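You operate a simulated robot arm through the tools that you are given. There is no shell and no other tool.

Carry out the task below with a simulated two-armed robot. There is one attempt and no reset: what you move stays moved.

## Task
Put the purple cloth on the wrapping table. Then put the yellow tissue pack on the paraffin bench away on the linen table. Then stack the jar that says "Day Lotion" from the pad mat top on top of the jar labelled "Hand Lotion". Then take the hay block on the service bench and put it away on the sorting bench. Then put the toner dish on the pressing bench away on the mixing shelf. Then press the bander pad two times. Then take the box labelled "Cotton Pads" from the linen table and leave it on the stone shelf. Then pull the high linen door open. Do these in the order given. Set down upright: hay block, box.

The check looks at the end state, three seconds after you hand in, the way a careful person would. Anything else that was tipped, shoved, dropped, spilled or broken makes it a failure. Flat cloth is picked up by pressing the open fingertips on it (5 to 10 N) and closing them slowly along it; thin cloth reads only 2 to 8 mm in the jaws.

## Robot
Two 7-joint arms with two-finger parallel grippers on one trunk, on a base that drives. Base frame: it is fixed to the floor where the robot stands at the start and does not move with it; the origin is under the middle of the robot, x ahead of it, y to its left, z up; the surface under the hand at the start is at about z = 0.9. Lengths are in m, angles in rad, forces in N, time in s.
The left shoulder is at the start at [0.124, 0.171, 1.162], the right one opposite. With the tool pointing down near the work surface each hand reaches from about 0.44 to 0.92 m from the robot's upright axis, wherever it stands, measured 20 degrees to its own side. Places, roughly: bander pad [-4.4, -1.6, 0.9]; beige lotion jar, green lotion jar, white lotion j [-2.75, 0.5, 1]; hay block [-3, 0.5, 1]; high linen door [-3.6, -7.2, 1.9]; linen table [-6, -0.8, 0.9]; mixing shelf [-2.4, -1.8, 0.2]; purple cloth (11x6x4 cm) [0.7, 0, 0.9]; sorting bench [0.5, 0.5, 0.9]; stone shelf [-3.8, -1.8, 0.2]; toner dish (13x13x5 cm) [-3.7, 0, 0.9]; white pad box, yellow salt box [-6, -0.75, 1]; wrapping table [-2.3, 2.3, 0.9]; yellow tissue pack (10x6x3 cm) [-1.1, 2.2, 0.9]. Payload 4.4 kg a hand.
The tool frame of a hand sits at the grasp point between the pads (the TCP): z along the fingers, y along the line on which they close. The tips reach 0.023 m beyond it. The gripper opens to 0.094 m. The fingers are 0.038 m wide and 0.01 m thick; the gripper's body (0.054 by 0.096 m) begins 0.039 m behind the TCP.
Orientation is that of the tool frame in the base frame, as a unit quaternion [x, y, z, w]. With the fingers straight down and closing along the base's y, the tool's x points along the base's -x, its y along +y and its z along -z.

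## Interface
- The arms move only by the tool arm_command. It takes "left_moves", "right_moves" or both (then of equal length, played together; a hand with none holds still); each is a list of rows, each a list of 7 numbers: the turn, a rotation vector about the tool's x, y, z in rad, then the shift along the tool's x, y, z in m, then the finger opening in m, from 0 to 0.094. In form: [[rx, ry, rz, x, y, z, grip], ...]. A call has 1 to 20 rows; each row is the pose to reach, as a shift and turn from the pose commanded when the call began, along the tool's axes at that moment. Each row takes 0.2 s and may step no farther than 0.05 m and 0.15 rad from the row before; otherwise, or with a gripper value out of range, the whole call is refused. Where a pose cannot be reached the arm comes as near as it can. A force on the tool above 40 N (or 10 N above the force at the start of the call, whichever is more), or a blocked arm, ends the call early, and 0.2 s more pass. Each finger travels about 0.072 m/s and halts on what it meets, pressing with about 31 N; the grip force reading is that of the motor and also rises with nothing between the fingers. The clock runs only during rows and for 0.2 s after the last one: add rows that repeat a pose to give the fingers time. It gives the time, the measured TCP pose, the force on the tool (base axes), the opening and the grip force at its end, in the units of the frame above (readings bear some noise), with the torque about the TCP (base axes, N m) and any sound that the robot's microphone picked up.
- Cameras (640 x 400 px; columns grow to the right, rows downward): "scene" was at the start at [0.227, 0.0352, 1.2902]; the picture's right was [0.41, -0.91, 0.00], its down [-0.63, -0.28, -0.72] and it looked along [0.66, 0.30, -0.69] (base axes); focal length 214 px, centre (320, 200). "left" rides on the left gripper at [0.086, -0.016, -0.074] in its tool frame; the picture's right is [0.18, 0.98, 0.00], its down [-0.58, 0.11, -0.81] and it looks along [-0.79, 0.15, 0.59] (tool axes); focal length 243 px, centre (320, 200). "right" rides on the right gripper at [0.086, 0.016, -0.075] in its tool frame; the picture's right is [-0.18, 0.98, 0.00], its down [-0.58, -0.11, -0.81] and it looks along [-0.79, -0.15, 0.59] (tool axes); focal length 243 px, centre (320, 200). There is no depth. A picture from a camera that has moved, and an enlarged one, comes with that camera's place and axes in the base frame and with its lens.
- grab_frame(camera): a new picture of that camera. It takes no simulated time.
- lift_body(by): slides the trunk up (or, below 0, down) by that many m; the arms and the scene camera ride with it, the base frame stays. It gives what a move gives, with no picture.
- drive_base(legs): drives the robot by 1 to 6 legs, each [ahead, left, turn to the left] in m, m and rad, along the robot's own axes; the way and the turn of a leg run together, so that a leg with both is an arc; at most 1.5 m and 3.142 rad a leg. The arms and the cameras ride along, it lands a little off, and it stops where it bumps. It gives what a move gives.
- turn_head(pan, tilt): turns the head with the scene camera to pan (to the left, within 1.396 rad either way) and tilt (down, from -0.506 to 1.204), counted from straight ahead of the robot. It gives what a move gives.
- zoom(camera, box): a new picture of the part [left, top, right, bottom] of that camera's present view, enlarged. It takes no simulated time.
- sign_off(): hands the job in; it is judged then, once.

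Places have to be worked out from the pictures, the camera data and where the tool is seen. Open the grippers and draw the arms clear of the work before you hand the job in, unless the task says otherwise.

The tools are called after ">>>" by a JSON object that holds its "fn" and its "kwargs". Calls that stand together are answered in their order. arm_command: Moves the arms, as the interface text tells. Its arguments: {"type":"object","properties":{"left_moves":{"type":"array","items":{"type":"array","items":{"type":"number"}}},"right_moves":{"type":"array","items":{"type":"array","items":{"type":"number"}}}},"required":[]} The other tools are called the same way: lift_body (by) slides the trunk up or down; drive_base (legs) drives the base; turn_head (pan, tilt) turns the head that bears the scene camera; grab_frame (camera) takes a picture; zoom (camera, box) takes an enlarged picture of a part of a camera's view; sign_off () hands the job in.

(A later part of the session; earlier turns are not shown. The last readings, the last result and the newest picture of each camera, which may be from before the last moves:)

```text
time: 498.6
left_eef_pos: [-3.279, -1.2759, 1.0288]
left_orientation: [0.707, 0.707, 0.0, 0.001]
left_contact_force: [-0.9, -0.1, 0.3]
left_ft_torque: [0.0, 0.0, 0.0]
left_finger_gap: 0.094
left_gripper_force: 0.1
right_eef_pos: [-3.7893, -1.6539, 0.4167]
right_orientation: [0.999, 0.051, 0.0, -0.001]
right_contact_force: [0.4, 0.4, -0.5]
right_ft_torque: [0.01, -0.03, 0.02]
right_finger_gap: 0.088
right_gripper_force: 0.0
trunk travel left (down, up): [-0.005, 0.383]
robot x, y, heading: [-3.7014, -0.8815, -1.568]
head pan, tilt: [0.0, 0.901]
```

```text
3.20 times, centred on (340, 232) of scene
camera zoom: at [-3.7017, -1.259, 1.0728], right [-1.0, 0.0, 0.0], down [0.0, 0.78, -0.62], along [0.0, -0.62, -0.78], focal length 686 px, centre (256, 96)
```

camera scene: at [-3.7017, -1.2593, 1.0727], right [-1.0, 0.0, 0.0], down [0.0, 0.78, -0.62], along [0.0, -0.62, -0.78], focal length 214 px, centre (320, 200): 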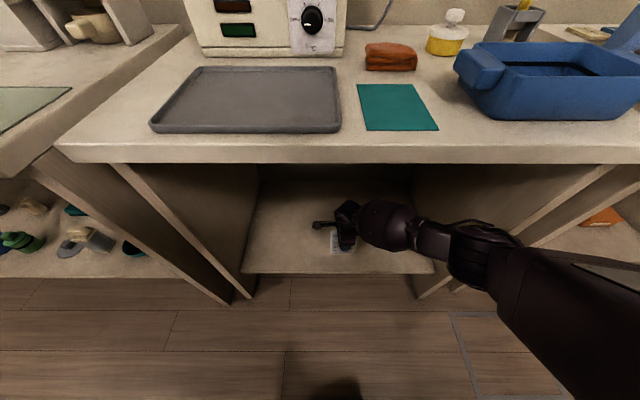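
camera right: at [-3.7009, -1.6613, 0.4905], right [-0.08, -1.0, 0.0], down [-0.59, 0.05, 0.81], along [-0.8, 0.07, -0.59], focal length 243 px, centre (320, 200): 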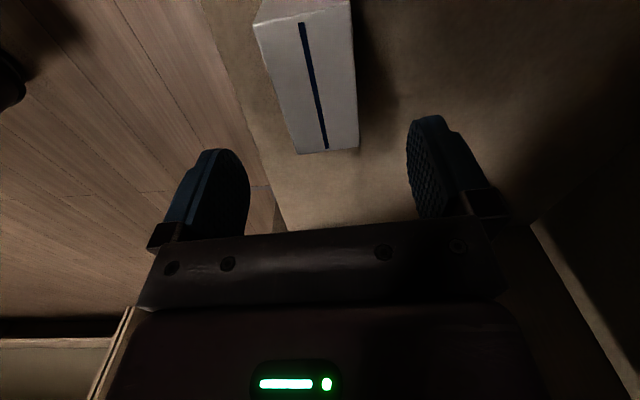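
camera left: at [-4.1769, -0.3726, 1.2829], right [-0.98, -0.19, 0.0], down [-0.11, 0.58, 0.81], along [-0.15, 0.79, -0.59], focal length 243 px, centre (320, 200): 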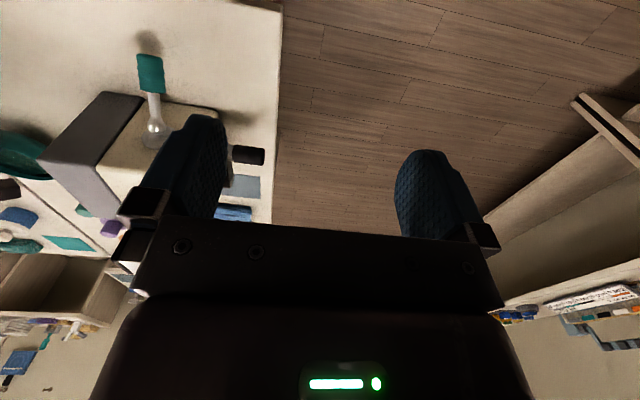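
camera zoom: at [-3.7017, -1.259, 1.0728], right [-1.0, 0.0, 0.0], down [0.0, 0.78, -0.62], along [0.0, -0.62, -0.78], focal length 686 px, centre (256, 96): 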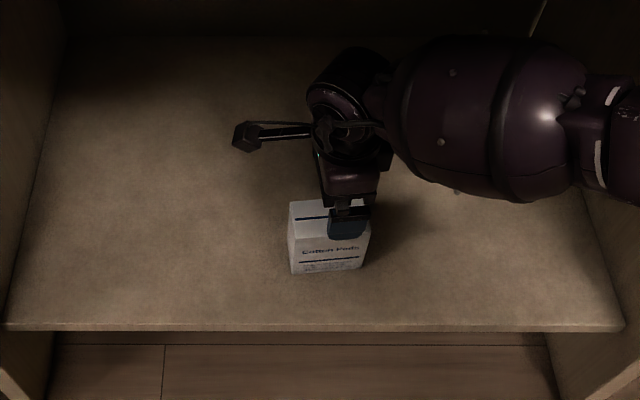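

The box stands upright on the stone shelf. I back the hand out the way it came, drive back, raise the trunk, then raise the arm along the reverse path.

>>> {"fn": "arm_command", "kwargs": {"right_moves": [[0, 0, 0, 0.004, -0.04, 0, 0.088], [0, 0, 0, 0.008, -0.08, 0, 0.088], [0, 0, 0, 0.012, -0.12, 0, 0.088], [0, 0, 0, 0.016, -0.16, 0, 0.088], [0, 0, 0, 0.02, -0.2, 0, 0.088], [0, 0, 0, 0.024, -0.24, 0, 0.088], [0, 0, 0, 0.029, -0.29, 0, 0.088]]}}

>>> {"fn": "drive_base", "kwargs": {"legs": [[-0.15, 0, 0]]}}

>>> {"fn": "lift_body", "kwargs": {"by": 0.18}}

>>> {"fn": "arm_command", "kwargs": {"right_moves": [[0, 0, 0, 0, 0, -0.04, 0.088], [0, 0, 0, 0, 0, -0.08, 0.088], [0, 0, 0, 0, 0, -0.12, 0.088], [0, 0, 0, 0, 0, -0.16, 0.088], [0, 0, 0, 0, 0, -0.2, 0.088], [0, 0, 0, 0, 0, -0.24, 0.088], [0, 0, 0, 0, 0, -0.28, 0.088], [0, 0, 0, 0, 0, -0.32, 0.088], [0, 0, 0, 0, 0, -0.36, 0.088], [0, 0, 0, 0, 0, -0.4, 0.088], [0, 0, 0, 0, 0, -0.44, 0.088], [0, 0, 0, 0, 0, -0.48, 0.088], [0, 0, 0, 0, 0, -0.52, 0.088]]}}

>>> {"fn": "turn_head", "kwargs": {"pan": 0.0, "tilt": 0.8}}

>>> {"fn": "grab_frame", "kwargs": {"camera": "scene"}}

```text
refused: row 7 steps farther than a row can; nothing moved
```

```text
time: 500.0
left_eef_pos: [-3.279, -1.1257, 1.0285]
left_orientation: [0.707, 0.707, 0.001, 0.001]
left_contact_force: [-0.2, -0.3, 0.6]
left_ft_torque: [0.02, 0.02, -0.02]
left_finger_gap: 0.094
left_gripper_force: 0.1
right_eef_pos: [-3.7917, -1.5018, 0.4174]
right_orientation: [0.999, 0.05, 0.0, 0.0]
right_contact_force: [0.3, -0.5, 0.3]
right_ft_torque: [0.0, 0.03, 0.0]
right_finger_gap: 0.0877
right_gripper_force: 0.1
trunk travel left (down, up): [-0.005, 0.383]
robot x, y, heading: [-3.7031, -0.7273, -1.573]
head pan, tilt: [0.0, 0.901]
```

```text
time: 501.9
left_eef_pos: [-3.2794, -1.1227, 1.2115]
left_orientation: [0.707, 0.707, -0.002, 0.004]
left_contact_force: [0.2, 0.7, -0.5]
left_ft_torque: [-0.02, 0.0, 0.02]
left_finger_gap: 0.0941
left_gripper_force: 0.1
right_eef_pos: [-3.8146, -1.4969, 0.6637]
right_orientation: [0.998, 0.039, -0.01, 0.05]
right_contact_force: [-0.1, -0.8, -0.3]
right_ft_torque: [-0.01, 0.01, -0.01]
right_finger_gap: 0.088
right_gripper_force: 0.1
trunk travel left (down, up): [-0.184, 0.205]
robot x, y, heading: [-3.6972, -0.7277, -1.567]
head pan, tilt: [0.0, 0.901]
stopped: the arm was blocked; the commanded pose is now the measured one
```

```text
time: 502.8
left_eef_pos: [-3.2809, -1.1147, 1.2199]
left_orientation: [0.708, 0.706, -0.007, 0.008]
left_contact_force: [-0.9, 0.6, 0.5]
left_ft_torque: [0.0, 0.01, 0.0]
left_finger_gap: 0.0939
left_gripper_force: 0.0
right_eef_pos: [-3.8231, -1.4583, 0.7562]
right_orientation: [0.999, 0.037, -0.016, 0.03]
right_contact_force: [1.8, 4.8, 2.5]
right_ft_torque: [-0.29, 0.1, 0.04]
right_finger_gap: 0.0878
right_gripper_force: 0.1
trunk travel left (down, up): [-0.184, 0.205]
robot x, y, heading: [-3.7022, -0.7249, -1.571]
head pan, tilt: [0.0, 0.901]
stopped in row 4 (right hand): the force on the tool passed its limit at 63 N (the readings are from after the stop); the commanded pose is now the measured one
```

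```text
time: 503.4
left_eef_pos: [-3.28, -1.1184, 1.2103]
left_orientation: [0.708, 0.706, -0.002, 0.002]
left_contact_force: [0.4, -0.8, 0.4]
left_ft_torque: [-0.02, -0.03, 0.0]
left_finger_gap: 0.0943
left_gripper_force: 0.0
right_eef_pos: [-3.8227, -1.4562, 0.742]
right_orientation: [0.999, 0.037, -0.015, 0.023]
right_contact_force: [0.0, 0.2, 0.4]
right_ft_torque: [0.03, 0.0, -0.01]
right_finger_gap: 0.088
right_gripper_force: 0.1
trunk travel left (down, up): [-0.184, 0.205]
robot x, y, heading: [-3.7056, -0.7274, -1.569]
head pan, tilt: [0.0, 0.799]
```

```text
taken
camera scene: at [-3.7027, -0.9448, 1.2983], right [-1.0, 0.0, 0.0], down [0.0, 0.71, -0.7], along [0.0, -0.7, -0.71], focal length 214 px, centre (320, 200)
```

scene: 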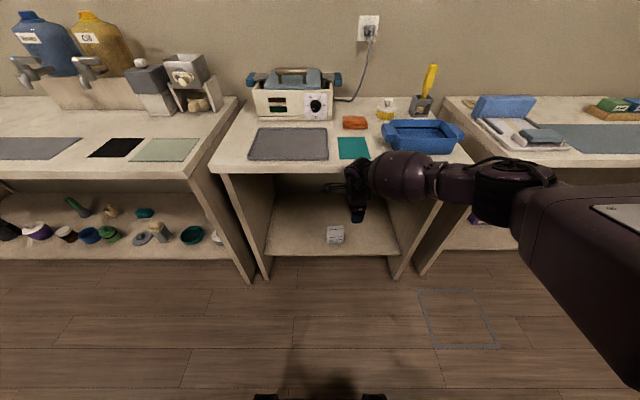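

I batched those calls carelessly: the withdraw was refused and the trunk lift pushed the wrist up under the bench edge (force limit stopped it). Nothing on the bench appears to have moved. I lower the hand first, one step at a time.

>>> {"fn": "arm_command", "kwargs": {"right_moves": [[0, 0, 0, 0, 0, 0.02, 0.088], [0, 0, 0, 0, 0, 0.05, 0.088], [0, 0, 0, 0, 0, 0.09, 0.088], [0, 0, 0, 0, 0, 0.13, 0.088], [0, 0, 0, 0, 0, 0.13, 0.088]]}}

>>> {"fn": "zoom", "kwargs": {"camera": "scene", "box": [190, 60, 490, 250]}}

```text
time: 504.6
left_eef_pos: [-3.28, -1.1236, 1.2073]
left_orientation: [0.707, 0.707, 0.0, 0.001]
left_contact_force: [0.2, 0.2, -0.4]
left_ft_torque: [-0.02, -0.04, -0.04]
left_finger_gap: 0.0941
left_gripper_force: 0.0
right_eef_pos: [-3.8284, -1.4556, 0.6078]
right_orientation: [0.999, 0.037, -0.017, 0.019]
right_contact_force: [0.2, 0.5, -0.4]
right_ft_torque: [-0.01, 0.01, 0.02]
right_finger_gap: 0.0879
right_gripper_force: 0.0
right hand out of reach, approached as far as the arm can: row 4, 5
trunk travel left (down, up): [-0.184, 0.205]
robot x, y, heading: [-3.7009, -0.7299, -1.576]
head pan, tilt: [0.0, 0.799]
```

```text
2.11 times, centred on (340, 155) of scene
camera zoom: at [-3.7023, -0.951, 1.2969], right [-1.0, 0.0, 0.0], down [0.0, 0.72, -0.7], along [0.0, -0.7, -0.72], focal length 452 px, centre (278, 295)
```

zoom: 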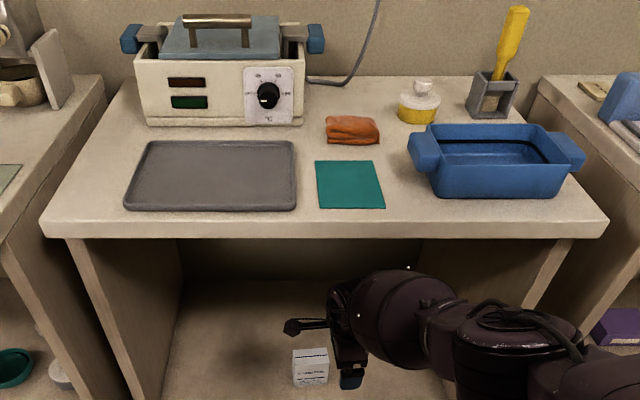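

The bench items are unchanged and the hand is free below. I now pull straight back toward me.

>>> {"fn": "arm_command", "kwargs": {"right_moves": [[0, 0, 0, 0.003, -0.04, 0, 0.088], [0, 0, 0, 0.006, -0.08, 0, 0.088], [0, 0, 0, 0.009, -0.12, 0, 0.088], [0, 0, 0, 0.012, -0.16, 0, 0.088], [0, 0, 0, 0.015, -0.2, 0, 0.088], [0, 0, 0, 0.018, -0.24, 0, 0.088], [0, 0, 0, 0.018, -0.24, 0, 0.088]]}}

```text
time: 506.2
left_eef_pos: [-3.2803, -1.1238, 1.2074]
left_orientation: [0.708, 0.706, 0.0, 0.001]
left_contact_force: [-0.3, -0.2, 0.2]
left_ft_torque: [-0.01, 0.0, -0.02]
left_finger_gap: 0.0938
left_gripper_force: 0.0
right_eef_pos: [-3.8281, -1.2173, 0.5987]
right_orientation: [0.999, 0.037, -0.016, 0.02]
right_contact_force: [0.2, 0.0, -0.7]
right_ft_torque: [0.02, -0.02, 0.04]
right_finger_gap: 0.0881
right_gripper_force: 0.1
trunk travel left (down, up): [-0.184, 0.205]
robot x, y, heading: [-3.7015, -0.7311, -1.569]
head pan, tilt: [0.0, 0.799]
```

Clear of the bench. I raise the arm back to carrying height and straighten the tool.

>>> {"fn": "arm_command", "kwargs": {"right_moves": [[0.01, 0.01, 0, 0, 0, -0.04, 0.088], [0.02, 0.02, 0, 0, 0, -0.08, 0.088], [0.03, 0.03, 0, 0, 0, -0.12, 0.088], [0.04, 0.03, 0, 0, 0, -0.16, 0.088], [0.04, 0.03, 0, 0, 0, -0.2, 0.088], [0.04, 0.03, 0, 0, 0, -0.24, 0.088], [0.04, 0.03, 0, 0, 0, -0.28, 0.088], [0.04, 0.03, 0, 0, 0, -0.32, 0.088], [0.04, 0.03, 0, 0, 0, -0.36, 0.088], [0.04, 0.03, 0, 0, 0, -0.4, 0.088], [0.04, 0.03, 0, 0, 0, -0.44, 0.088], [0.04, 0.03, 0, 0, 0, -0.48, 0.088], [0.04, 0.03, 0, 0, 0, -0.52, 0.088]]}}

>>> {"fn": "grab_frame", "kwargs": {"camera": "scene"}}

```text
time: 509.0
left_eef_pos: [-3.279, -1.1243, 1.2079]
left_orientation: [0.708, 0.706, 0.0, 0.001]
left_contact_force: [-0.1, 0.0, 0.3]
left_ft_torque: [-0.05, 0.01, 0.04]
left_finger_gap: 0.0939
left_gripper_force: 0.1
right_eef_pos: [-3.8146, -1.1945, 1.1165]
right_orientation: [0.999, 0.037, -0.002, 0.0]
right_contact_force: [-0.9, -0.6, 0.3]
right_ft_torque: [-0.03, 0.02, -0.01]
right_finger_gap: 0.0879
right_gripper_force: 0.0
trunk travel left (down, up): [-0.184, 0.205]
robot x, y, heading: [-3.6992, -0.7265, -1.569]
head pan, tilt: [0.0, 0.799]
```

```text
taken
camera scene: at [-3.7024, -0.9508, 1.2969], right [-1.0, 0.0, 0.0], down [0.0, 0.72, -0.7], along [0.0, -0.7, -0.72], focal length 214 px, centre (320, 200)
```

scene: 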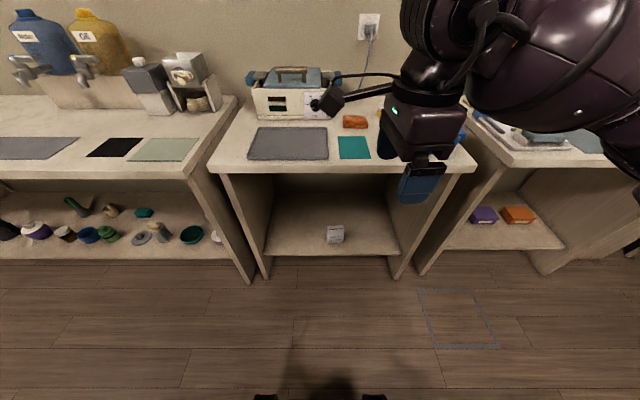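

All settled: box upright on the stone shelf. The last item is the high linen door near (−3.6, −7.2, 1.9), beyond the south wall; I travel east to look for the doorway.

>>> {"fn": "drive_base", "kwargs": {"legs": [[-0.05, 0, 0], [0, 1.4, 0], [0, 1.2, 0]]}}

>>> {"fn": "turn_head", "kwargs": {"pan": 0.3, "tilt": 0.2}}

>>> {"fn": "grab_frame", "kwargs": {"camera": "scene"}}

```text
time: 532.5
left_eef_pos: [-0.663, -1.0588, 1.2072]
left_orientation: [0.708, 0.706, 0.0, 0.001]
left_contact_force: [0.4, 1.2, 0.0]
left_ft_torque: [-0.04, -0.01, -0.05]
left_finger_gap: 0.0938
left_gripper_force: 0.1
right_eef_pos: [-1.1973, -1.1294, 1.1173]
right_orientation: [0.999, 0.036, -0.001, 0.0]
right_contact_force: [-0.6, 0.4, -0.3]
right_ft_torque: [-0.03, 0.0, -0.05]
right_finger_gap: 0.0881
right_gripper_force: 0.0
trunk travel left (down, up): [-0.184, 0.205]
robot x, y, heading: [-1.0854, -0.6612, -1.575]
head pan, tilt: [0.0, 0.799]
```

```text
time: 533.5
left_eef_pos: [-0.6638, -1.0585, 1.206]
left_orientation: [0.708, 0.706, 0.0, 0.001]
left_contact_force: [-0.6, 0.6, -0.4]
left_ft_torque: [-0.02, 0.01, 0.04]
left_finger_gap: 0.094
left_gripper_force: 0.2
right_eef_pos: [-1.1981, -1.129, 1.1175]
right_orientation: [0.999, 0.036, -0.002, -0.001]
right_contact_force: [-0.4, -0.1, 0.1]
right_ft_torque: [0.0, 0.02, -0.05]
right_finger_gap: 0.0881
right_gripper_force: 0.0
trunk travel left (down, up): [-0.184, 0.205]
robot x, y, heading: [-1.0843, -0.6609, -1.573]
head pan, tilt: [0.3, 0.201]
```

```text
taken
camera scene: at [-1.0581, -0.8935, 1.3503], right [-0.96, -0.29, 0.0], down [-0.06, 0.19, -0.98], along [0.29, -0.94, -0.2], focal length 214 px, centre (320, 200)
```

scene: 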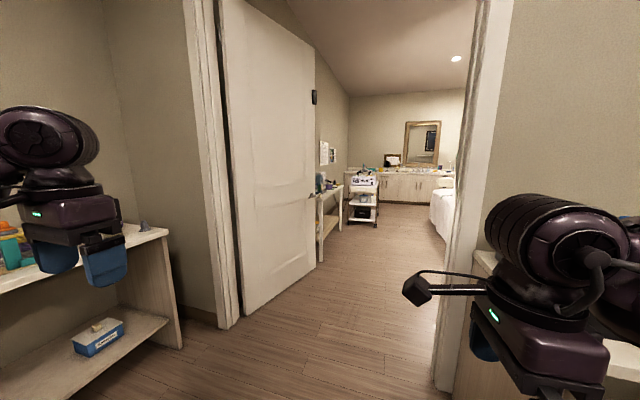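

The doorway in the south wall leads to the next room. I look straight ahead to measure the opening.

>>> {"fn": "turn_head", "kwargs": {"pan": 0.0, "tilt": 0.45}}

>>> {"fn": "grab_frame", "kwargs": {"camera": "scene"}}

>>> {"fn": "turn_head", "kwargs": {"pan": 1.2, "tilt": 0.7}}

>>> {"fn": "grab_frame", "kwargs": {"camera": "scene"}}

>>> {"fn": "turn_head", "kwargs": {"pan": -1.2, "tilt": 0.7}}

>>> {"fn": "grab_frame", "kwargs": {"camera": "scene"}}

```text
time: 534.3
left_eef_pos: [-0.6646, -1.0578, 1.2074]
left_orientation: [0.709, 0.705, 0.0, 0.001]
left_contact_force: [0.8, -0.7, -0.2]
left_ft_torque: [0.01, -0.02, 0.0]
left_finger_gap: 0.0941
left_gripper_force: 0.1
right_eef_pos: [-1.1979, -1.1291, 1.1177]
right_orientation: [0.999, 0.037, -0.003, -0.001]
right_contact_force: [0.9, -0.3, -0.3]
right_ft_torque: [0.0, -0.03, -0.01]
right_finger_gap: 0.088
right_gripper_force: 0.1
trunk travel left (down, up): [-0.184, 0.205]
robot x, y, heading: [-1.0854, -0.66, -1.572]
head pan, tilt: [0.0, 0.45]
```

```text
taken
camera scene: at [-1.0855, -0.8963, 1.3272], right [-1.0, 0.0, 0.0], down [0.0, 0.43, -0.9], along [0.0, -0.9, -0.43], focal length 214 px, centre (320, 200)
```

scene: 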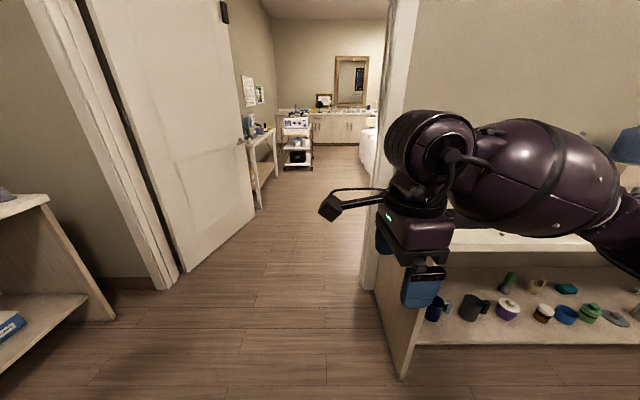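

```text
time: 535.7
left_eef_pos: [-0.664, -1.0576, 1.2066]
left_orientation: [0.708, 0.706, 0.0, 0.001]
left_contact_force: [-1.1, 0.4, -0.2]
left_ft_torque: [0.0, -0.01, -0.03]
left_finger_gap: 0.0941
left_gripper_force: 0.0
right_eef_pos: [-1.1973, -1.1288, 1.1169]
right_orientation: [0.999, 0.036, -0.002, -0.001]
right_contact_force: [-1.0, -0.4, -0.4]
right_ft_torque: [-0.03, 0.05, -0.05]
right_finger_gap: 0.088
right_gripper_force: 0.1
trunk travel left (down, up): [-0.184, 0.205]
robot x, y, heading: [-1.0864, -0.6604, -1.563]
head pan, tilt: [1.201, 0.7]
```

```text
taken
camera scene: at [-1.0063, -0.8353, 1.305], right [-0.36, -0.93, 0.0], down [-0.6, 0.23, -0.77], along [0.71, -0.28, -0.64], focal length 214 px, centre (320, 200)
```

scene: 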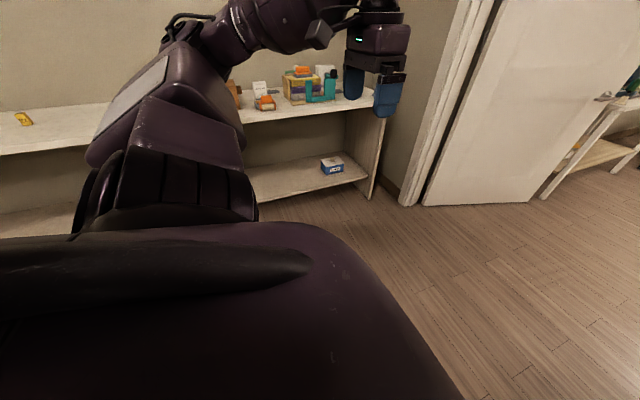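

```text
time: 537.9
left_eef_pos: [-0.6623, -1.0587, 1.2076]
left_orientation: [0.708, 0.706, 0.0, 0.001]
left_contact_force: [-1.2, -0.3, -0.1]
left_ft_torque: [0.02, 0.0, -0.02]
left_finger_gap: 0.0944
left_gripper_force: 0.0
right_eef_pos: [-1.1981, -1.1284, 1.1167]
right_orientation: [0.999, 0.036, -0.002, -0.001]
right_contact_force: [-0.4, -0.7, 0.1]
right_ft_torque: [0.0, -0.01, -0.02]
right_finger_gap: 0.0879
right_gripper_force: 0.2
trunk travel left (down, up): [-0.184, 0.205]
robot x, y, heading: [-1.0824, -0.6612, -1.576]
head pan, tilt: [-1.201, 0.7]
```

```text
taken
camera scene: at [-1.1647, -0.835, 1.305], right [-0.36, 0.93, 0.0], down [0.6, 0.23, -0.76], along [-0.71, -0.28, -0.64], focal length 214 px, centre (320, 200)
```

scene: 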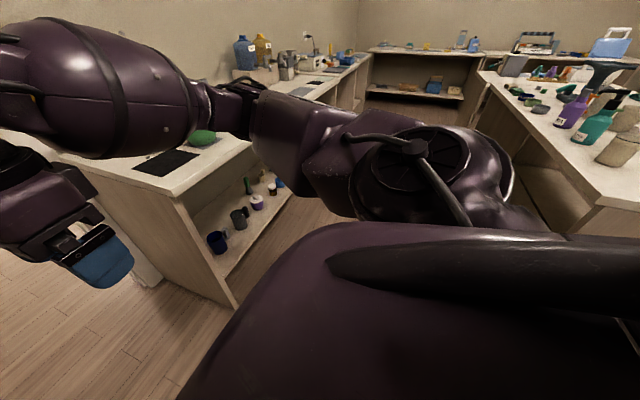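

The passage is about 1.16 m (x −1.42 to −0.26 with the open leaf), tight for my elbows, so I'll go through sideways facing west. First I line up at x≈−0.75 and turn.

>>> {"fn": "drive_base", "kwargs": {"legs": [[0, 0.33, 0], [0, 0, -1.57]]}}

>>> {"fn": "turn_head", "kwargs": {"pan": 1.35, "tilt": 0.5}}

>>> {"fn": "grab_frame", "kwargs": {"camera": "scene"}}

>>> {"fn": "turn_head", "kwargs": {"pan": 0.6, "tilt": 0.7}}

>>> {"fn": "grab_frame", "kwargs": {"camera": "scene"}}

```text
time: 545.2
left_eef_pos: [-1.1582, -1.0796, 1.2066]
left_orientation: [1.0, -0.007, -0.001, 0.001]
left_contact_force: [0.4, 0.3, 0.1]
left_ft_torque: [0.01, 0.0, -0.02]
left_finger_gap: 0.0941
left_gripper_force: 0.1
right_eef_pos: [-1.2219, -0.5442, 1.1182]
right_orientation: [0.728, -0.686, -0.001, -0.002]
right_contact_force: [0.6, -0.2, 0.4]
right_ft_torque: [-0.01, -0.02, 0.01]
right_finger_gap: 0.0879
right_gripper_force: 0.1
trunk travel left (down, up): [-0.184, 0.205]
robot x, y, heading: [-0.7539, -0.6605, 3.133]
head pan, tilt: [-1.201, 0.7]
```

```text
time: 547.5
left_eef_pos: [-1.159, -1.0787, 1.2065]
left_orientation: [1.0, -0.007, 0.0, 0.001]
left_contact_force: [-0.6, 0.7, -0.5]
left_ft_torque: [0.03, -0.01, -0.03]
left_finger_gap: 0.094
left_gripper_force: 0.0
right_eef_pos: [-1.2228, -0.5439, 1.1175]
right_orientation: [0.729, -0.685, 0.0, -0.002]
right_contact_force: [0.2, -0.5, -0.1]
right_ft_torque: [0.03, 0.0, 0.02]
right_finger_gap: 0.0882
right_gripper_force: 0.0
trunk travel left (down, up): [-0.184, 0.205]
robot x, y, heading: [-0.7544, -0.6572, 3.133]
head pan, tilt: [1.349, 0.499]
```

```text
taken
camera scene: at [-0.922, -0.7483, 1.3227], right [-0.97, 0.23, 0.0], down [0.11, 0.47, -0.88], along [-0.2, -0.85, -0.48], focal length 214 px, centre (320, 200)
```

scene: 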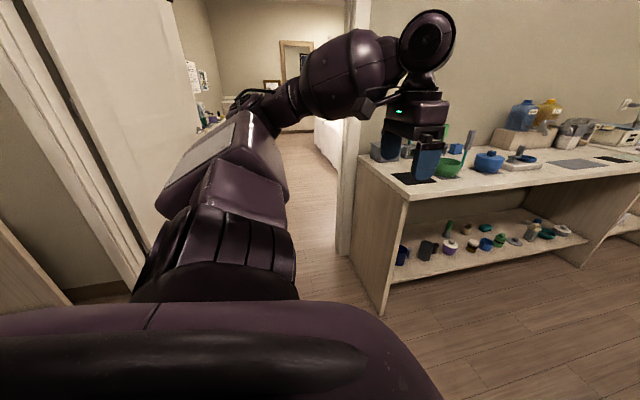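

```text
time: 548.6
left_eef_pos: [-1.1574, -1.0801, 1.2074]
left_orientation: [1.0, -0.007, -0.002, 0.0]
left_contact_force: [0.2, 0.2, -0.4]
left_ft_torque: [-0.01, 0.01, -0.01]
left_finger_gap: 0.094
left_gripper_force: 0.0
right_eef_pos: [-1.224, -0.5448, 1.1174]
right_orientation: [0.728, -0.685, -0.002, -0.001]
right_contact_force: [0.2, 0.1, -0.7]
right_ft_torque: [0.04, 0.03, 0.0]
right_finger_gap: 0.0882
right_gripper_force: 0.0
trunk travel left (down, up): [-0.184, 0.205]
robot x, y, heading: [-0.7597, -0.6634, 3.125]
head pan, tilt: [0.6, 0.7]
```

```text
taken
camera scene: at [-0.9715, -0.707, 1.305], right [-0.56, 0.83, 0.0], down [0.54, 0.36, -0.77], along [-0.64, -0.42, -0.64], focal length 214 px, centre (320, 200)
```

scene: 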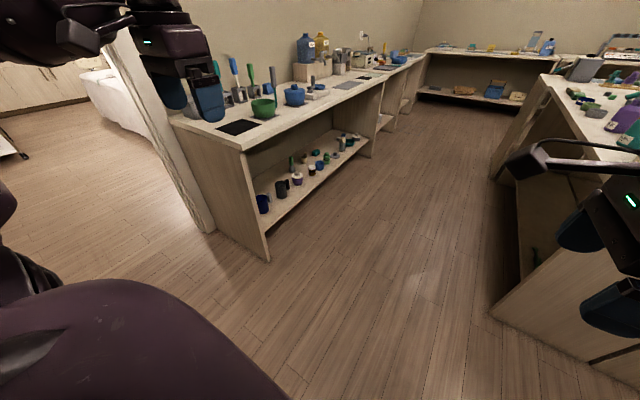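

Facing west, my front reaches x≈−1.29 and back ≈−0.40, which fits the gap. I slide south through the doorway in short legs.

>>> {"fn": "drive_base", "kwargs": {"legs": [[0, 0.8, 0.012], [0, 0.7, 0]]}}

>>> {"fn": "turn_head", "kwargs": {"pan": 1.35, "tilt": 0.4}}

>>> {"fn": "grab_frame", "kwargs": {"camera": "scene"}}

>>> {"fn": "grab_frame", "kwargs": {"camera": "left"}}

```text
time: 562.4
left_eef_pos: [-1.1634, -2.6012, 1.2069]
left_orientation: [1.0, -0.004, -0.001, 0.001]
left_contact_force: [-0.2, -0.5, 0.4]
left_ft_torque: [-0.04, 0.02, -0.04]
left_finger_gap: 0.0944
left_gripper_force: 0.1
right_eef_pos: [-1.2315, -2.0665, 1.1165]
right_orientation: [0.731, -0.683, -0.002, -0.001]
right_contact_force: [0.4, 0.1, 0.2]
right_ft_torque: [0.0, -0.04, 0.0]
right_finger_gap: 0.0879
right_gripper_force: 0.1
trunk travel left (down, up): [-0.184, 0.205]
robot x, y, heading: [-0.7653, -2.1815, 3.137]
head pan, tilt: [0.6, 0.7]
```

```text
time: 563.5
left_eef_pos: [-1.1628, -2.5995, 1.2065]
left_orientation: [1.0, -0.004, 0.0, 0.0]
left_contact_force: [-0.8, -0.3, -0.6]
left_ft_torque: [0.0, 0.03, 0.01]
left_finger_gap: 0.0941
left_gripper_force: 0.1
right_eef_pos: [-1.2321, -2.066, 1.1174]
right_orientation: [0.731, -0.682, 0.0, -0.001]
right_contact_force: [-0.9, 0.3, 0.0]
right_ft_torque: [0.01, -0.01, -0.02]
right_finger_gap: 0.0878
right_gripper_force: 0.1
trunk travel left (down, up): [-0.184, 0.205]
robot x, y, heading: [-0.7632, -2.178, 3.135]
head pan, tilt: [1.349, 0.4]
```

```text
taken
camera scene: at [-0.9305, -2.2691, 1.3318], right [-0.97, 0.23, 0.0], down [0.09, 0.38, -0.92], along [-0.21, -0.9, -0.39], focal length 214 px, centre (320, 200)
```

scene: 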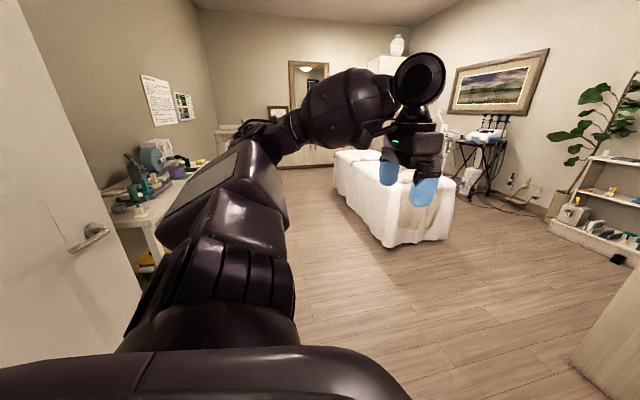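

```text
taken
camera left: at [-1.0768, -2.5853, 1.2814], right [0.18, -0.98, 0.0], down [-0.58, -0.1, 0.81], along [-0.79, -0.14, -0.59], focal length 243 px, centre (320, 200)
```

left: 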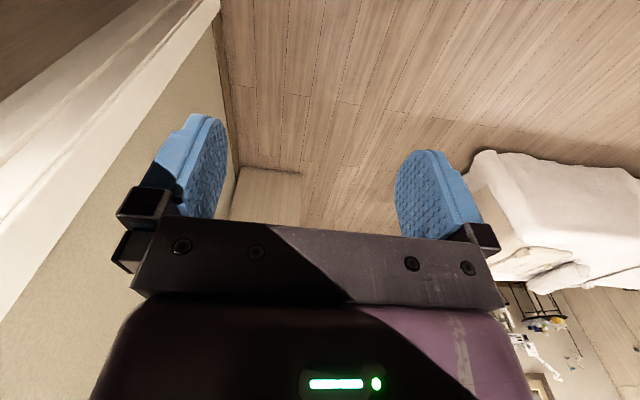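

I'm in the doorway; the door handle on my east side sits near (−0.41, −2.93), so I edge west as I continue south.

>>> {"fn": "drive_base", "kwargs": {"legs": [[0.04, 0.35, 0], [0.1, 0.3, 0]]}}

>>> {"fn": "turn_head", "kwargs": {"pan": 1.0, "tilt": 0.3}}

>>> {"fn": "grab_frame", "kwargs": {"camera": "scene"}}

```text
time: 569.9
left_eef_pos: [-1.2981, -3.2499, 1.2075]
left_orientation: [1.0, 0.0, -0.001, 0.001]
left_contact_force: [-0.6, 0.1, -0.6]
left_ft_torque: [0.0, -0.02, 0.03]
left_finger_gap: 0.0944
left_gripper_force: 0.0
right_eef_pos: [-1.3724, -2.7155, 1.1168]
right_orientation: [0.733, -0.68, -0.001, -0.002]
right_contact_force: [-0.2, 0.4, -0.5]
right_ft_torque: [0.0, 0.0, 0.01]
right_finger_gap: 0.0882
right_gripper_force: 0.0
trunk travel left (down, up): [-0.184, 0.205]
robot x, y, heading: [-0.9053, -2.8278, -3.136]
head pan, tilt: [1.349, 0.4]
```

```text
time: 570.7
left_eef_pos: [-1.2987, -3.2499, 1.207]
left_orientation: [1.0, -0.001, -0.001, 0.0]
left_contact_force: [0.0, -0.9, 1.2]
left_ft_torque: [0.01, 0.02, -0.01]
left_finger_gap: 0.0941
left_gripper_force: 0.1
right_eef_pos: [-1.3713, -2.7153, 1.116]
right_orientation: [0.734, -0.679, 0.0, -0.002]
right_contact_force: [-0.8, 0.0, -0.9]
right_ft_torque: [0.03, -0.02, 0.02]
right_finger_gap: 0.0881
right_gripper_force: 0.0
trunk travel left (down, up): [-0.184, 0.205]
robot x, y, heading: [-0.905, -2.8228, -3.139]
head pan, tilt: [1.0, 0.3]
```

```text
taken
camera scene: at [-1.0991, -2.9044, 1.3411], right [-0.84, 0.54, 0.0], down [0.16, 0.25, -0.96], along [-0.51, -0.81, -0.3], focal length 214 px, centre (320, 200)
```

scene: 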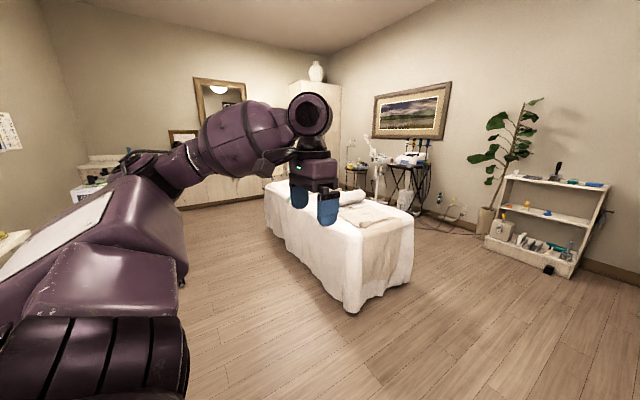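

I'm in the next room. The tall white cupboard in the far corner (with the vase on top) is at (−3.6, −7.2); the clear way is west past the foot of the bed, then south along its west side.

>>> {"fn": "drive_base", "kwargs": {"legs": [[1.3, 0, 0], [1.2, 0, 0], [0, 0, 1.57]]}}

>>> {"fn": "turn_head", "kwargs": {"pan": 0.0, "tilt": 0.2}}

>>> {"fn": "grab_frame", "kwargs": {"camera": "scene"}}

```text
time: 576.9
left_eef_pos: [-2.5509, -3.2941, 1.2062]
left_orientation: [1.0, 0.018, 0.0, 0.001]
left_contact_force: [1.3, -0.3, -0.3]
left_ft_torque: [0.01, 0.0, 0.0]
left_finger_gap: 0.0941
left_gripper_force: 0.1
right_eef_pos: [-2.6423, -2.7625, 1.1163]
right_orientation: [0.745, -0.667, -0.001, -0.003]
right_contact_force: [-0.1, -1.0, -0.1]
right_ft_torque: [0.01, 0.03, 0.0]
right_finger_gap: 0.088
right_gripper_force: 0.1
trunk travel left (down, up): [-0.184, 0.205]
robot x, y, heading: [-2.1697, -2.8568, -3.102]
head pan, tilt: [1.0, 0.3]
stopped in leg 1: the robot was blocked; the commanded pose is now the measured one
```

```text
time: 578.2
left_eef_pos: [-2.5506, -3.2941, 1.2065]
left_orientation: [1.0, 0.018, -0.002, 0.001]
left_contact_force: [-0.3, 0.9, 0.7]
left_ft_torque: [-0.02, 0.02, -0.01]
left_finger_gap: 0.094
left_gripper_force: 0.0
right_eef_pos: [-2.6424, -2.7634, 1.1175]
right_orientation: [0.745, -0.667, -0.001, -0.002]
right_contact_force: [-0.5, 0.0, -0.4]
right_ft_torque: [0.0, 0.0, -0.02]
right_finger_gap: 0.0879
right_gripper_force: 0.1
trunk travel left (down, up): [-0.184, 0.205]
robot x, y, heading: [-2.1702, -2.8552, -3.108]
head pan, tilt: [0.0, 0.201]
```

```text
taken
camera scene: at [-2.4086, -2.8652, 1.3504], right [-0.04, 1.0, 0.0], down [0.2, 0.01, -0.98], along [-0.98, -0.04, -0.2], focal length 214 px, centre (320, 200)
```

scene: 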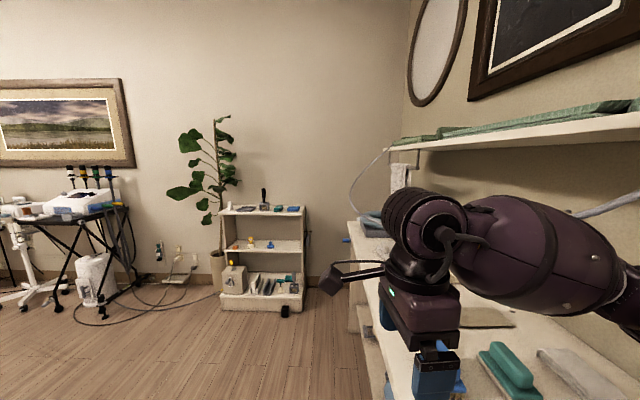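

I was stopped at the end of the leg: there's a counter along the north wall to my right. I look at it before moving away.

>>> {"fn": "grab_frame", "kwargs": {"camera": "right"}}

>>> {"fn": "turn_head", "kwargs": {"pan": -0.9, "tilt": 0.7}}

>>> {"fn": "grab_frame", "kwargs": {"camera": "scene"}}

```text
taken
camera right: at [-2.6477, -2.8511, 1.1904], right [-1.0, 0.07, 0.0], down [0.04, 0.59, 0.81], along [0.06, 0.81, -0.59], focal length 243 px, centre (320, 200)
```

right: 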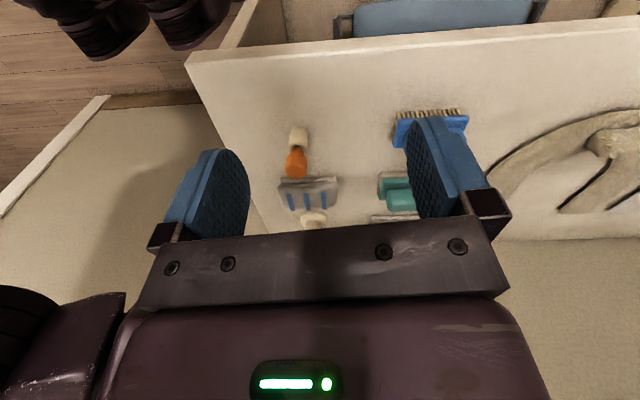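

```text
time: 579.4
left_eef_pos: [-2.551, -3.2948, 1.2069]
left_orientation: [1.0, 0.019, -0.001, 0.001]
left_contact_force: [-0.1, 0.4, -0.1]
left_ft_torque: [-0.01, 0.0, 0.0]
left_finger_gap: 0.0938
left_gripper_force: 0.0
right_eef_pos: [-2.6423, -2.7631, 1.1165]
right_orientation: [0.745, -0.667, 0.0, -0.002]
right_contact_force: [0.5, 0.1, -0.3]
right_ft_torque: [-0.01, -0.01, 0.01]
right_finger_gap: 0.0882
right_gripper_force: 0.1
trunk travel left (down, up): [-0.184, 0.205]
robot x, y, heading: [-2.1714, -2.858, -3.105]
head pan, tilt: [-0.901, 0.7]
```

```text
taken
camera scene: at [-2.3709, -2.7971, 1.305], right [0.76, 0.65, 0.0], down [0.42, -0.49, -0.77], along [-0.5, 0.58, -0.64], focal length 214 px, centre (320, 200)
```

scene: 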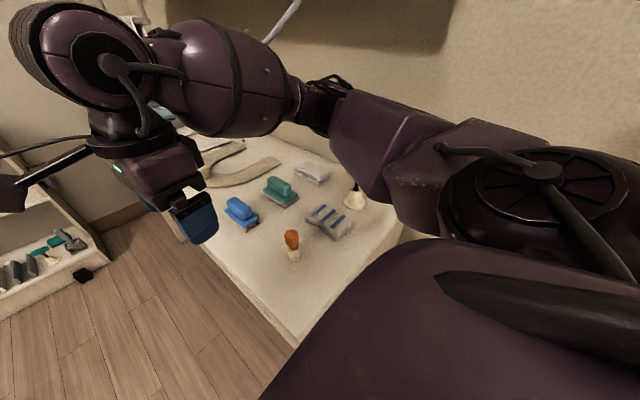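

Only the counter's end panel was touched; its items are all standing. I slide south away from it, then continue west.

>>> {"fn": "drive_base", "kwargs": {"legs": [[0, 0.4, 0]]}}

>>> {"fn": "turn_head", "kwargs": {"pan": 0.6, "tilt": 0.5}}

>>> {"fn": "grab_frame", "kwargs": {"camera": "scene"}}

>>> {"fn": "turn_head", "kwargs": {"pan": 0.0, "tilt": 0.5}}

>>> {"fn": "grab_frame", "kwargs": {"camera": "scene"}}

```text
time: 583.5
left_eef_pos: [-2.5333, -3.6937, 1.2074]
left_orientation: [1.0, 0.019, 0.0, 0.002]
left_contact_force: [-0.2, -0.2, 0.5]
left_ft_torque: [0.04, 0.0, 0.0]
left_finger_gap: 0.0939
left_gripper_force: 0.1
right_eef_pos: [-2.6272, -3.1627, 1.117]
right_orientation: [0.747, -0.665, -0.001, -0.002]
right_contact_force: [0.7, 0.6, -1.1]
right_ft_torque: [0.01, 0.02, 0.02]
right_finger_gap: 0.0877
right_gripper_force: 0.1
trunk travel left (down, up): [-0.184, 0.205]
robot x, y, heading: [-2.1577, -3.2554, -3.097]
head pan, tilt: [-0.901, 0.7]
```

```text
time: 585.1
left_eef_pos: [-2.5324, -3.6933, 1.207]
left_orientation: [1.0, 0.02, -0.001, 0.003]
left_contact_force: [-0.2, -0.2, 0.3]
left_ft_torque: [0.03, 0.01, -0.01]
left_finger_gap: 0.0941
left_gripper_force: 0.1
right_eef_pos: [-2.6253, -3.1627, 1.1177]
right_orientation: [0.747, -0.665, -0.001, -0.001]
right_contact_force: [-0.9, 0.1, 0.2]
right_ft_torque: [0.0, -0.01, 0.01]
right_finger_gap: 0.0881
right_gripper_force: 0.0
trunk travel left (down, up): [-0.184, 0.205]
robot x, y, heading: [-2.1545, -3.2559, -3.096]
head pan, tilt: [0.6, 0.499]
```

```text
taken
camera scene: at [-2.3724, -3.3149, 1.3227], right [-0.6, 0.8, 0.0], down [0.38, 0.29, -0.88], along [-0.7, -0.53, -0.48], focal length 214 px, centre (320, 200)
```

scene: 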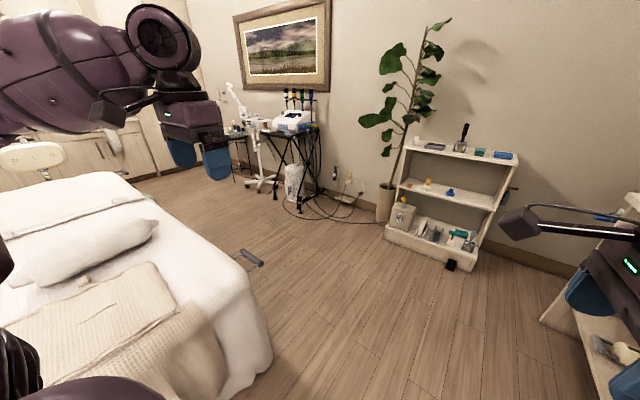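

```text
time: 586.1
left_eef_pos: [-2.5336, -3.6942, 1.2072]
left_orientation: [1.0, 0.02, -0.001, 0.002]
left_contact_force: [0.1, -1.0, 0.6]
left_ft_torque: [-0.01, 0.0, 0.01]
left_finger_gap: 0.0942
left_gripper_force: 0.0
right_eef_pos: [-2.6257, -3.1631, 1.117]
right_orientation: [0.746, -0.666, -0.001, -0.002]
right_contact_force: [-0.6, 0.3, -0.3]
right_ft_torque: [-0.03, -0.02, -0.01]
right_finger_gap: 0.0881
right_gripper_force: 0.0
trunk travel left (down, up): [-0.184, 0.205]
robot x, y, heading: [-2.152, -3.254, -3.102]
head pan, tilt: [0.0, 0.499]
```

```text
taken
camera scene: at [-2.3904, -3.2643, 1.3227], right [-0.04, 1.0, 0.0], down [0.48, 0.02, -0.88], along [-0.88, -0.04, -0.48], focal length 214 px, centre (320, 200)
```

scene: 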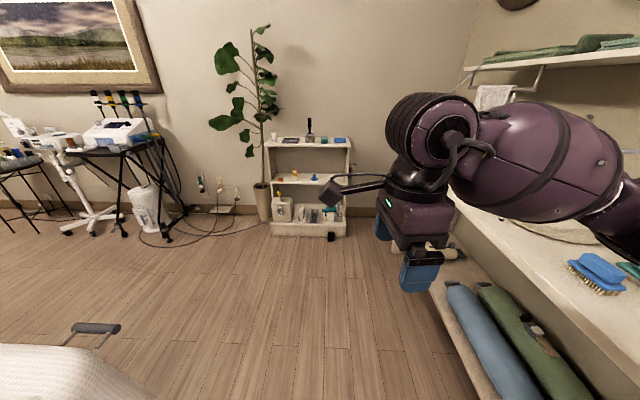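

The bed's west side (foot bar to x≈−2.97) and the equipment stand (x≈−3.9) leave a lane at x≈−3.4. I drive there, turn south and look ahead.

>>> {"fn": "drive_base", "kwargs": {"legs": [[1.23, 0, -0.04], [0, 0, 1.57]]}}

>>> {"fn": "turn_head", "kwargs": {"pan": 0.0, "tilt": 0.2}}

>>> {"fn": "grab_frame", "kwargs": {"camera": "scene"}}

>>> {"fn": "turn_head", "kwargs": {"pan": 0.0, "tilt": 0.7}}

>>> {"fn": "grab_frame", "kwargs": {"camera": "scene"}}

```text
time: 596.0
left_eef_pos: [-2.9357, -3.6767, 1.2064]
left_orientation: [0.706, 0.709, 0.001, 0.001]
left_contact_force: [0.0, 0.8, -0.1]
left_ft_torque: [0.0, -0.03, 0.0]
left_finger_gap: 0.094
left_gripper_force: 0.0
right_eef_pos: [-3.4687, -3.7509, 1.1167]
right_orientation: [0.999, 0.04, -0.002, -0.001]
right_contact_force: [-0.3, 0.1, -0.9]
right_ft_torque: [0.01, -0.01, -0.01]
right_finger_gap: 0.0881
right_gripper_force: 0.0
trunk travel left (down, up): [-0.184, 0.205]
robot x, y, heading: [-3.3573, -3.2807, -1.563]
head pan, tilt: [0.0, 0.499]
```

```text
time: 596.8
left_eef_pos: [-2.9355, -3.6761, 1.2078]
left_orientation: [0.706, 0.709, 0.001, 0.002]
left_contact_force: [-0.4, -0.2, -0.9]
left_ft_torque: [0.04, 0.04, -0.03]
left_finger_gap: 0.0938
left_gripper_force: 0.1
right_eef_pos: [-3.4676, -3.7512, 1.1169]
right_orientation: [0.999, 0.041, -0.002, -0.001]
right_contact_force: [-0.5, -0.6, -0.3]
right_ft_torque: [0.03, 0.02, 0.0]
right_finger_gap: 0.088
right_gripper_force: 0.1
trunk travel left (down, up): [-0.184, 0.205]
robot x, y, heading: [-3.3604, -3.2852, -1.564]
head pan, tilt: [0.0, 0.201]
```

```text
taken
camera scene: at [-3.3584, -3.5183, 1.3503], right [-1.0, -0.01, 0.0], down [0.0, 0.2, -0.98], along [0.01, -0.98, -0.2], focal length 214 px, centre (320, 200)
```

scene: 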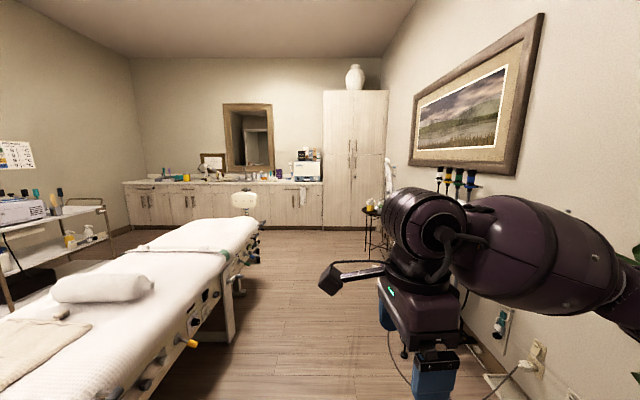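

```text
time: 597.7
left_eef_pos: [-2.9343, -3.6755, 1.2069]
left_orientation: [0.706, 0.708, 0.001, 0.002]
left_contact_force: [0.3, -0.4, -0.2]
left_ft_torque: [0.01, 0.0, -0.02]
left_finger_gap: 0.094
left_gripper_force: 0.1
right_eef_pos: [-3.4684, -3.7509, 1.1169]
right_orientation: [0.999, 0.04, -0.002, -0.002]
right_contact_force: [0.1, -0.2, -0.3]
right_ft_torque: [0.01, -0.01, 0.01]
right_finger_gap: 0.0882
right_gripper_force: 0.1
trunk travel left (down, up): [-0.184, 0.205]
robot x, y, heading: [-3.3548, -3.2824, -1.563]
head pan, tilt: [0.0, 0.7]
```

```text
taken
camera scene: at [-3.3584, -3.5101, 1.305], right [-1.0, -0.01, 0.0], down [0.0, 0.64, -0.77], along [0.0, -0.77, -0.64], focal length 214 px, centre (320, 200)
```

scene: 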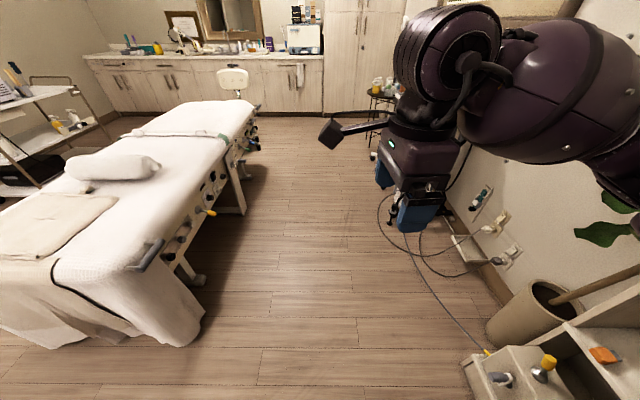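

The tall cupboard is straight ahead. I zoom on its doors and handles.

>>> {"fn": "turn_head", "kwargs": {"pan": 0.0, "tilt": 0.1}}

>>> {"fn": "zoom", "kwargs": {"camera": "scene", "box": [280, 80, 440, 240]}}

>>> {"fn": "zoom", "kwargs": {"camera": "scene", "box": [320, 100, 400, 200]}}

```text
time: 598.7
left_eef_pos: [-2.9354, -3.6759, 1.2071]
left_orientation: [0.706, 0.708, 0.001, 0.002]
left_contact_force: [-1.2, -0.6, 0.5]
left_ft_torque: [0.0, 0.04, -0.06]
left_finger_gap: 0.0939
left_gripper_force: 0.1
right_eef_pos: [-3.4688, -3.751, 1.1172]
right_orientation: [0.999, 0.04, -0.002, -0.001]
right_contact_force: [0.6, 0.6, -0.7]
right_ft_torque: [0.04, -0.01, -0.01]
right_finger_gap: 0.0882
right_gripper_force: 0.1
trunk travel left (down, up): [-0.184, 0.205]
robot x, y, heading: [-3.361, -3.2862, -1.562]
head pan, tilt: [0.0, 0.099]
```

```text
2.50 times, centred on (360, 160) of scene
camera zoom: at [-3.3584, -3.5172, 1.3597], right [-1.0, -0.01, 0.0], down [0.0, 0.1, -0.99], along [0.01, -0.99, -0.1], focal length 536 px, centre (220, 300)
```

zoom: 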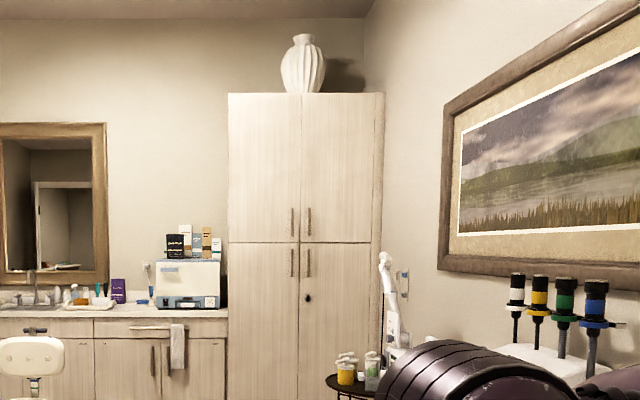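

```text
4.00 times, centred on (360, 150) of scene
camera zoom: at [-3.3584, -3.5172, 1.3597], right [-1.0, -0.01, 0.0], down [0.0, 0.1, -0.99], along [0.01, -0.99, -0.1], focal length 858 px, centre (160, 400)
```

zoom: 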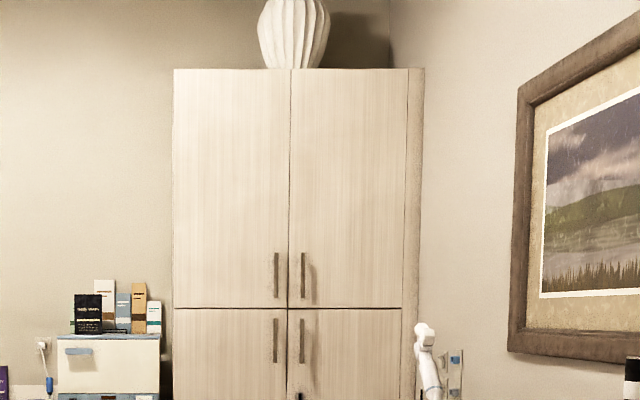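

The target is the upper-left door (centre x≈−3.63, z≈1.9), hinged on its left, with a vertical bar handle at x≈−3.82, z≈1.43–1.61. I raise the trunk so my arms clear everything and drive down the lane.

>>> {"fn": "lift_body", "kwargs": {"by": 0.2}}

>>> {"fn": "drive_base", "kwargs": {"legs": [[0.5, 0.06, 0], [1.2, 0, 0], [0.8, 0, 0]]}}

>>> {"fn": "turn_head", "kwargs": {"pan": 0.0, "tilt": 0.1}}

>>> {"fn": "grab_frame", "kwargs": {"camera": "scene"}}

>>> {"fn": "turn_head", "kwargs": {"pan": -0.3, "tilt": 0.8}}

>>> {"fn": "grab_frame", "kwargs": {"camera": "scene"}}

```text
time: 600.9
left_eef_pos: [-2.9352, -3.6765, 1.4079]
left_orientation: [0.706, 0.708, 0.0, 0.003]
left_contact_force: [0.1, -0.2, 0.2]
left_ft_torque: [0.01, 0.0, -0.02]
left_finger_gap: 0.0941
left_gripper_force: 0.1
right_eef_pos: [-3.4695, -3.7505, 1.3168]
right_orientation: [0.999, 0.04, -0.001, 0.0]
right_contact_force: [0.6, -0.4, -0.5]
right_ft_torque: [-0.01, 0.03, 0.0]
right_finger_gap: 0.0883
right_gripper_force: 0.1
trunk travel left (down, up): [-0.384, 0.005]
robot x, y, heading: [-3.3577, -3.2805, -1.561]
head pan, tilt: [0.0, 0.099]
```

```text
time: 613.3
left_eef_pos: [-2.8418, -6.143, 1.4068]
left_orientation: [0.707, 0.707, 0.001, 0.001]
left_contact_force: [0.5, -1.1, -0.1]
left_ft_torque: [0.01, 0.02, 0.03]
left_finger_gap: 0.0942
left_gripper_force: 0.1
right_eef_pos: [-3.3758, -6.2156, 1.3168]
right_orientation: [0.999, 0.039, -0.002, -0.001]
right_contact_force: [-0.1, 0.2, 1.0]
right_ft_torque: [0.04, -0.01, 0.05]
right_finger_gap: 0.0879
right_gripper_force: 0.0
trunk travel left (down, up): [-0.384, 0.005]
robot x, y, heading: [-3.2681, -5.7489, -1.566]
head pan, tilt: [0.0, 0.099]
```

```text
time: 613.9
left_eef_pos: [-2.8426, -6.143, 1.4067]
left_orientation: [0.707, 0.708, 0.001, 0.002]
left_contact_force: [0.4, 0.0, -0.6]
left_ft_torque: [-0.04, 0.02, 0.0]
left_finger_gap: 0.0943
left_gripper_force: 0.0
right_eef_pos: [-3.376, -6.2159, 1.3168]
right_orientation: [0.999, 0.039, -0.002, -0.001]
right_contact_force: [0.5, 0.1, 0.9]
right_ft_torque: [0.0, -0.01, -0.01]
right_finger_gap: 0.088
right_gripper_force: 0.2
trunk travel left (down, up): [-0.384, 0.005]
robot x, y, heading: [-3.2661, -5.7465, -1.569]
head pan, tilt: [0.0, 0.099]
```

```text
taken
camera scene: at [-3.2655, -5.8963, 1.5685], right [-1.0, 0.0, 0.0], down [0.0, 0.1, -0.99], along [0.0, -0.99, -0.1], focal length 214 px, centre (320, 200)
```

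scene: 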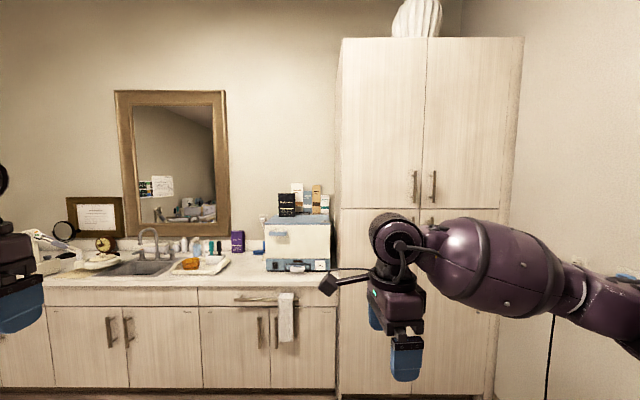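

```text
time: 615.0
left_eef_pos: [-2.842, -6.1429, 1.4066]
left_orientation: [0.706, 0.708, 0.001, 0.002]
left_contact_force: [0.2, -0.2, 0.1]
left_ft_torque: [0.01, 0.03, 0.02]
left_finger_gap: 0.094
left_gripper_force: 0.0
right_eef_pos: [-3.375, -6.2163, 1.3168]
right_orientation: [0.999, 0.039, -0.003, -0.002]
right_contact_force: [-0.7, 0.8, -0.2]
right_ft_torque: [0.03, 0.02, 0.01]
right_finger_gap: 0.0879
right_gripper_force: 0.1
trunk travel left (down, up): [-0.384, 0.005]
robot x, y, heading: [-3.2646, -5.7481, -1.568]
head pan, tilt: [-0.3, 0.799]
```

```text
taken
camera scene: at [-3.2894, -5.8812, 1.5056], right [-0.96, 0.29, 0.0], down [0.21, 0.69, -0.7], along [-0.2, -0.67, -0.72], focal length 214 px, centre (320, 200)
```

scene: 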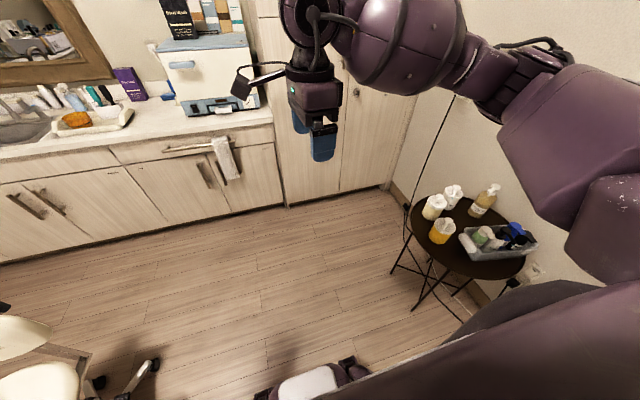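

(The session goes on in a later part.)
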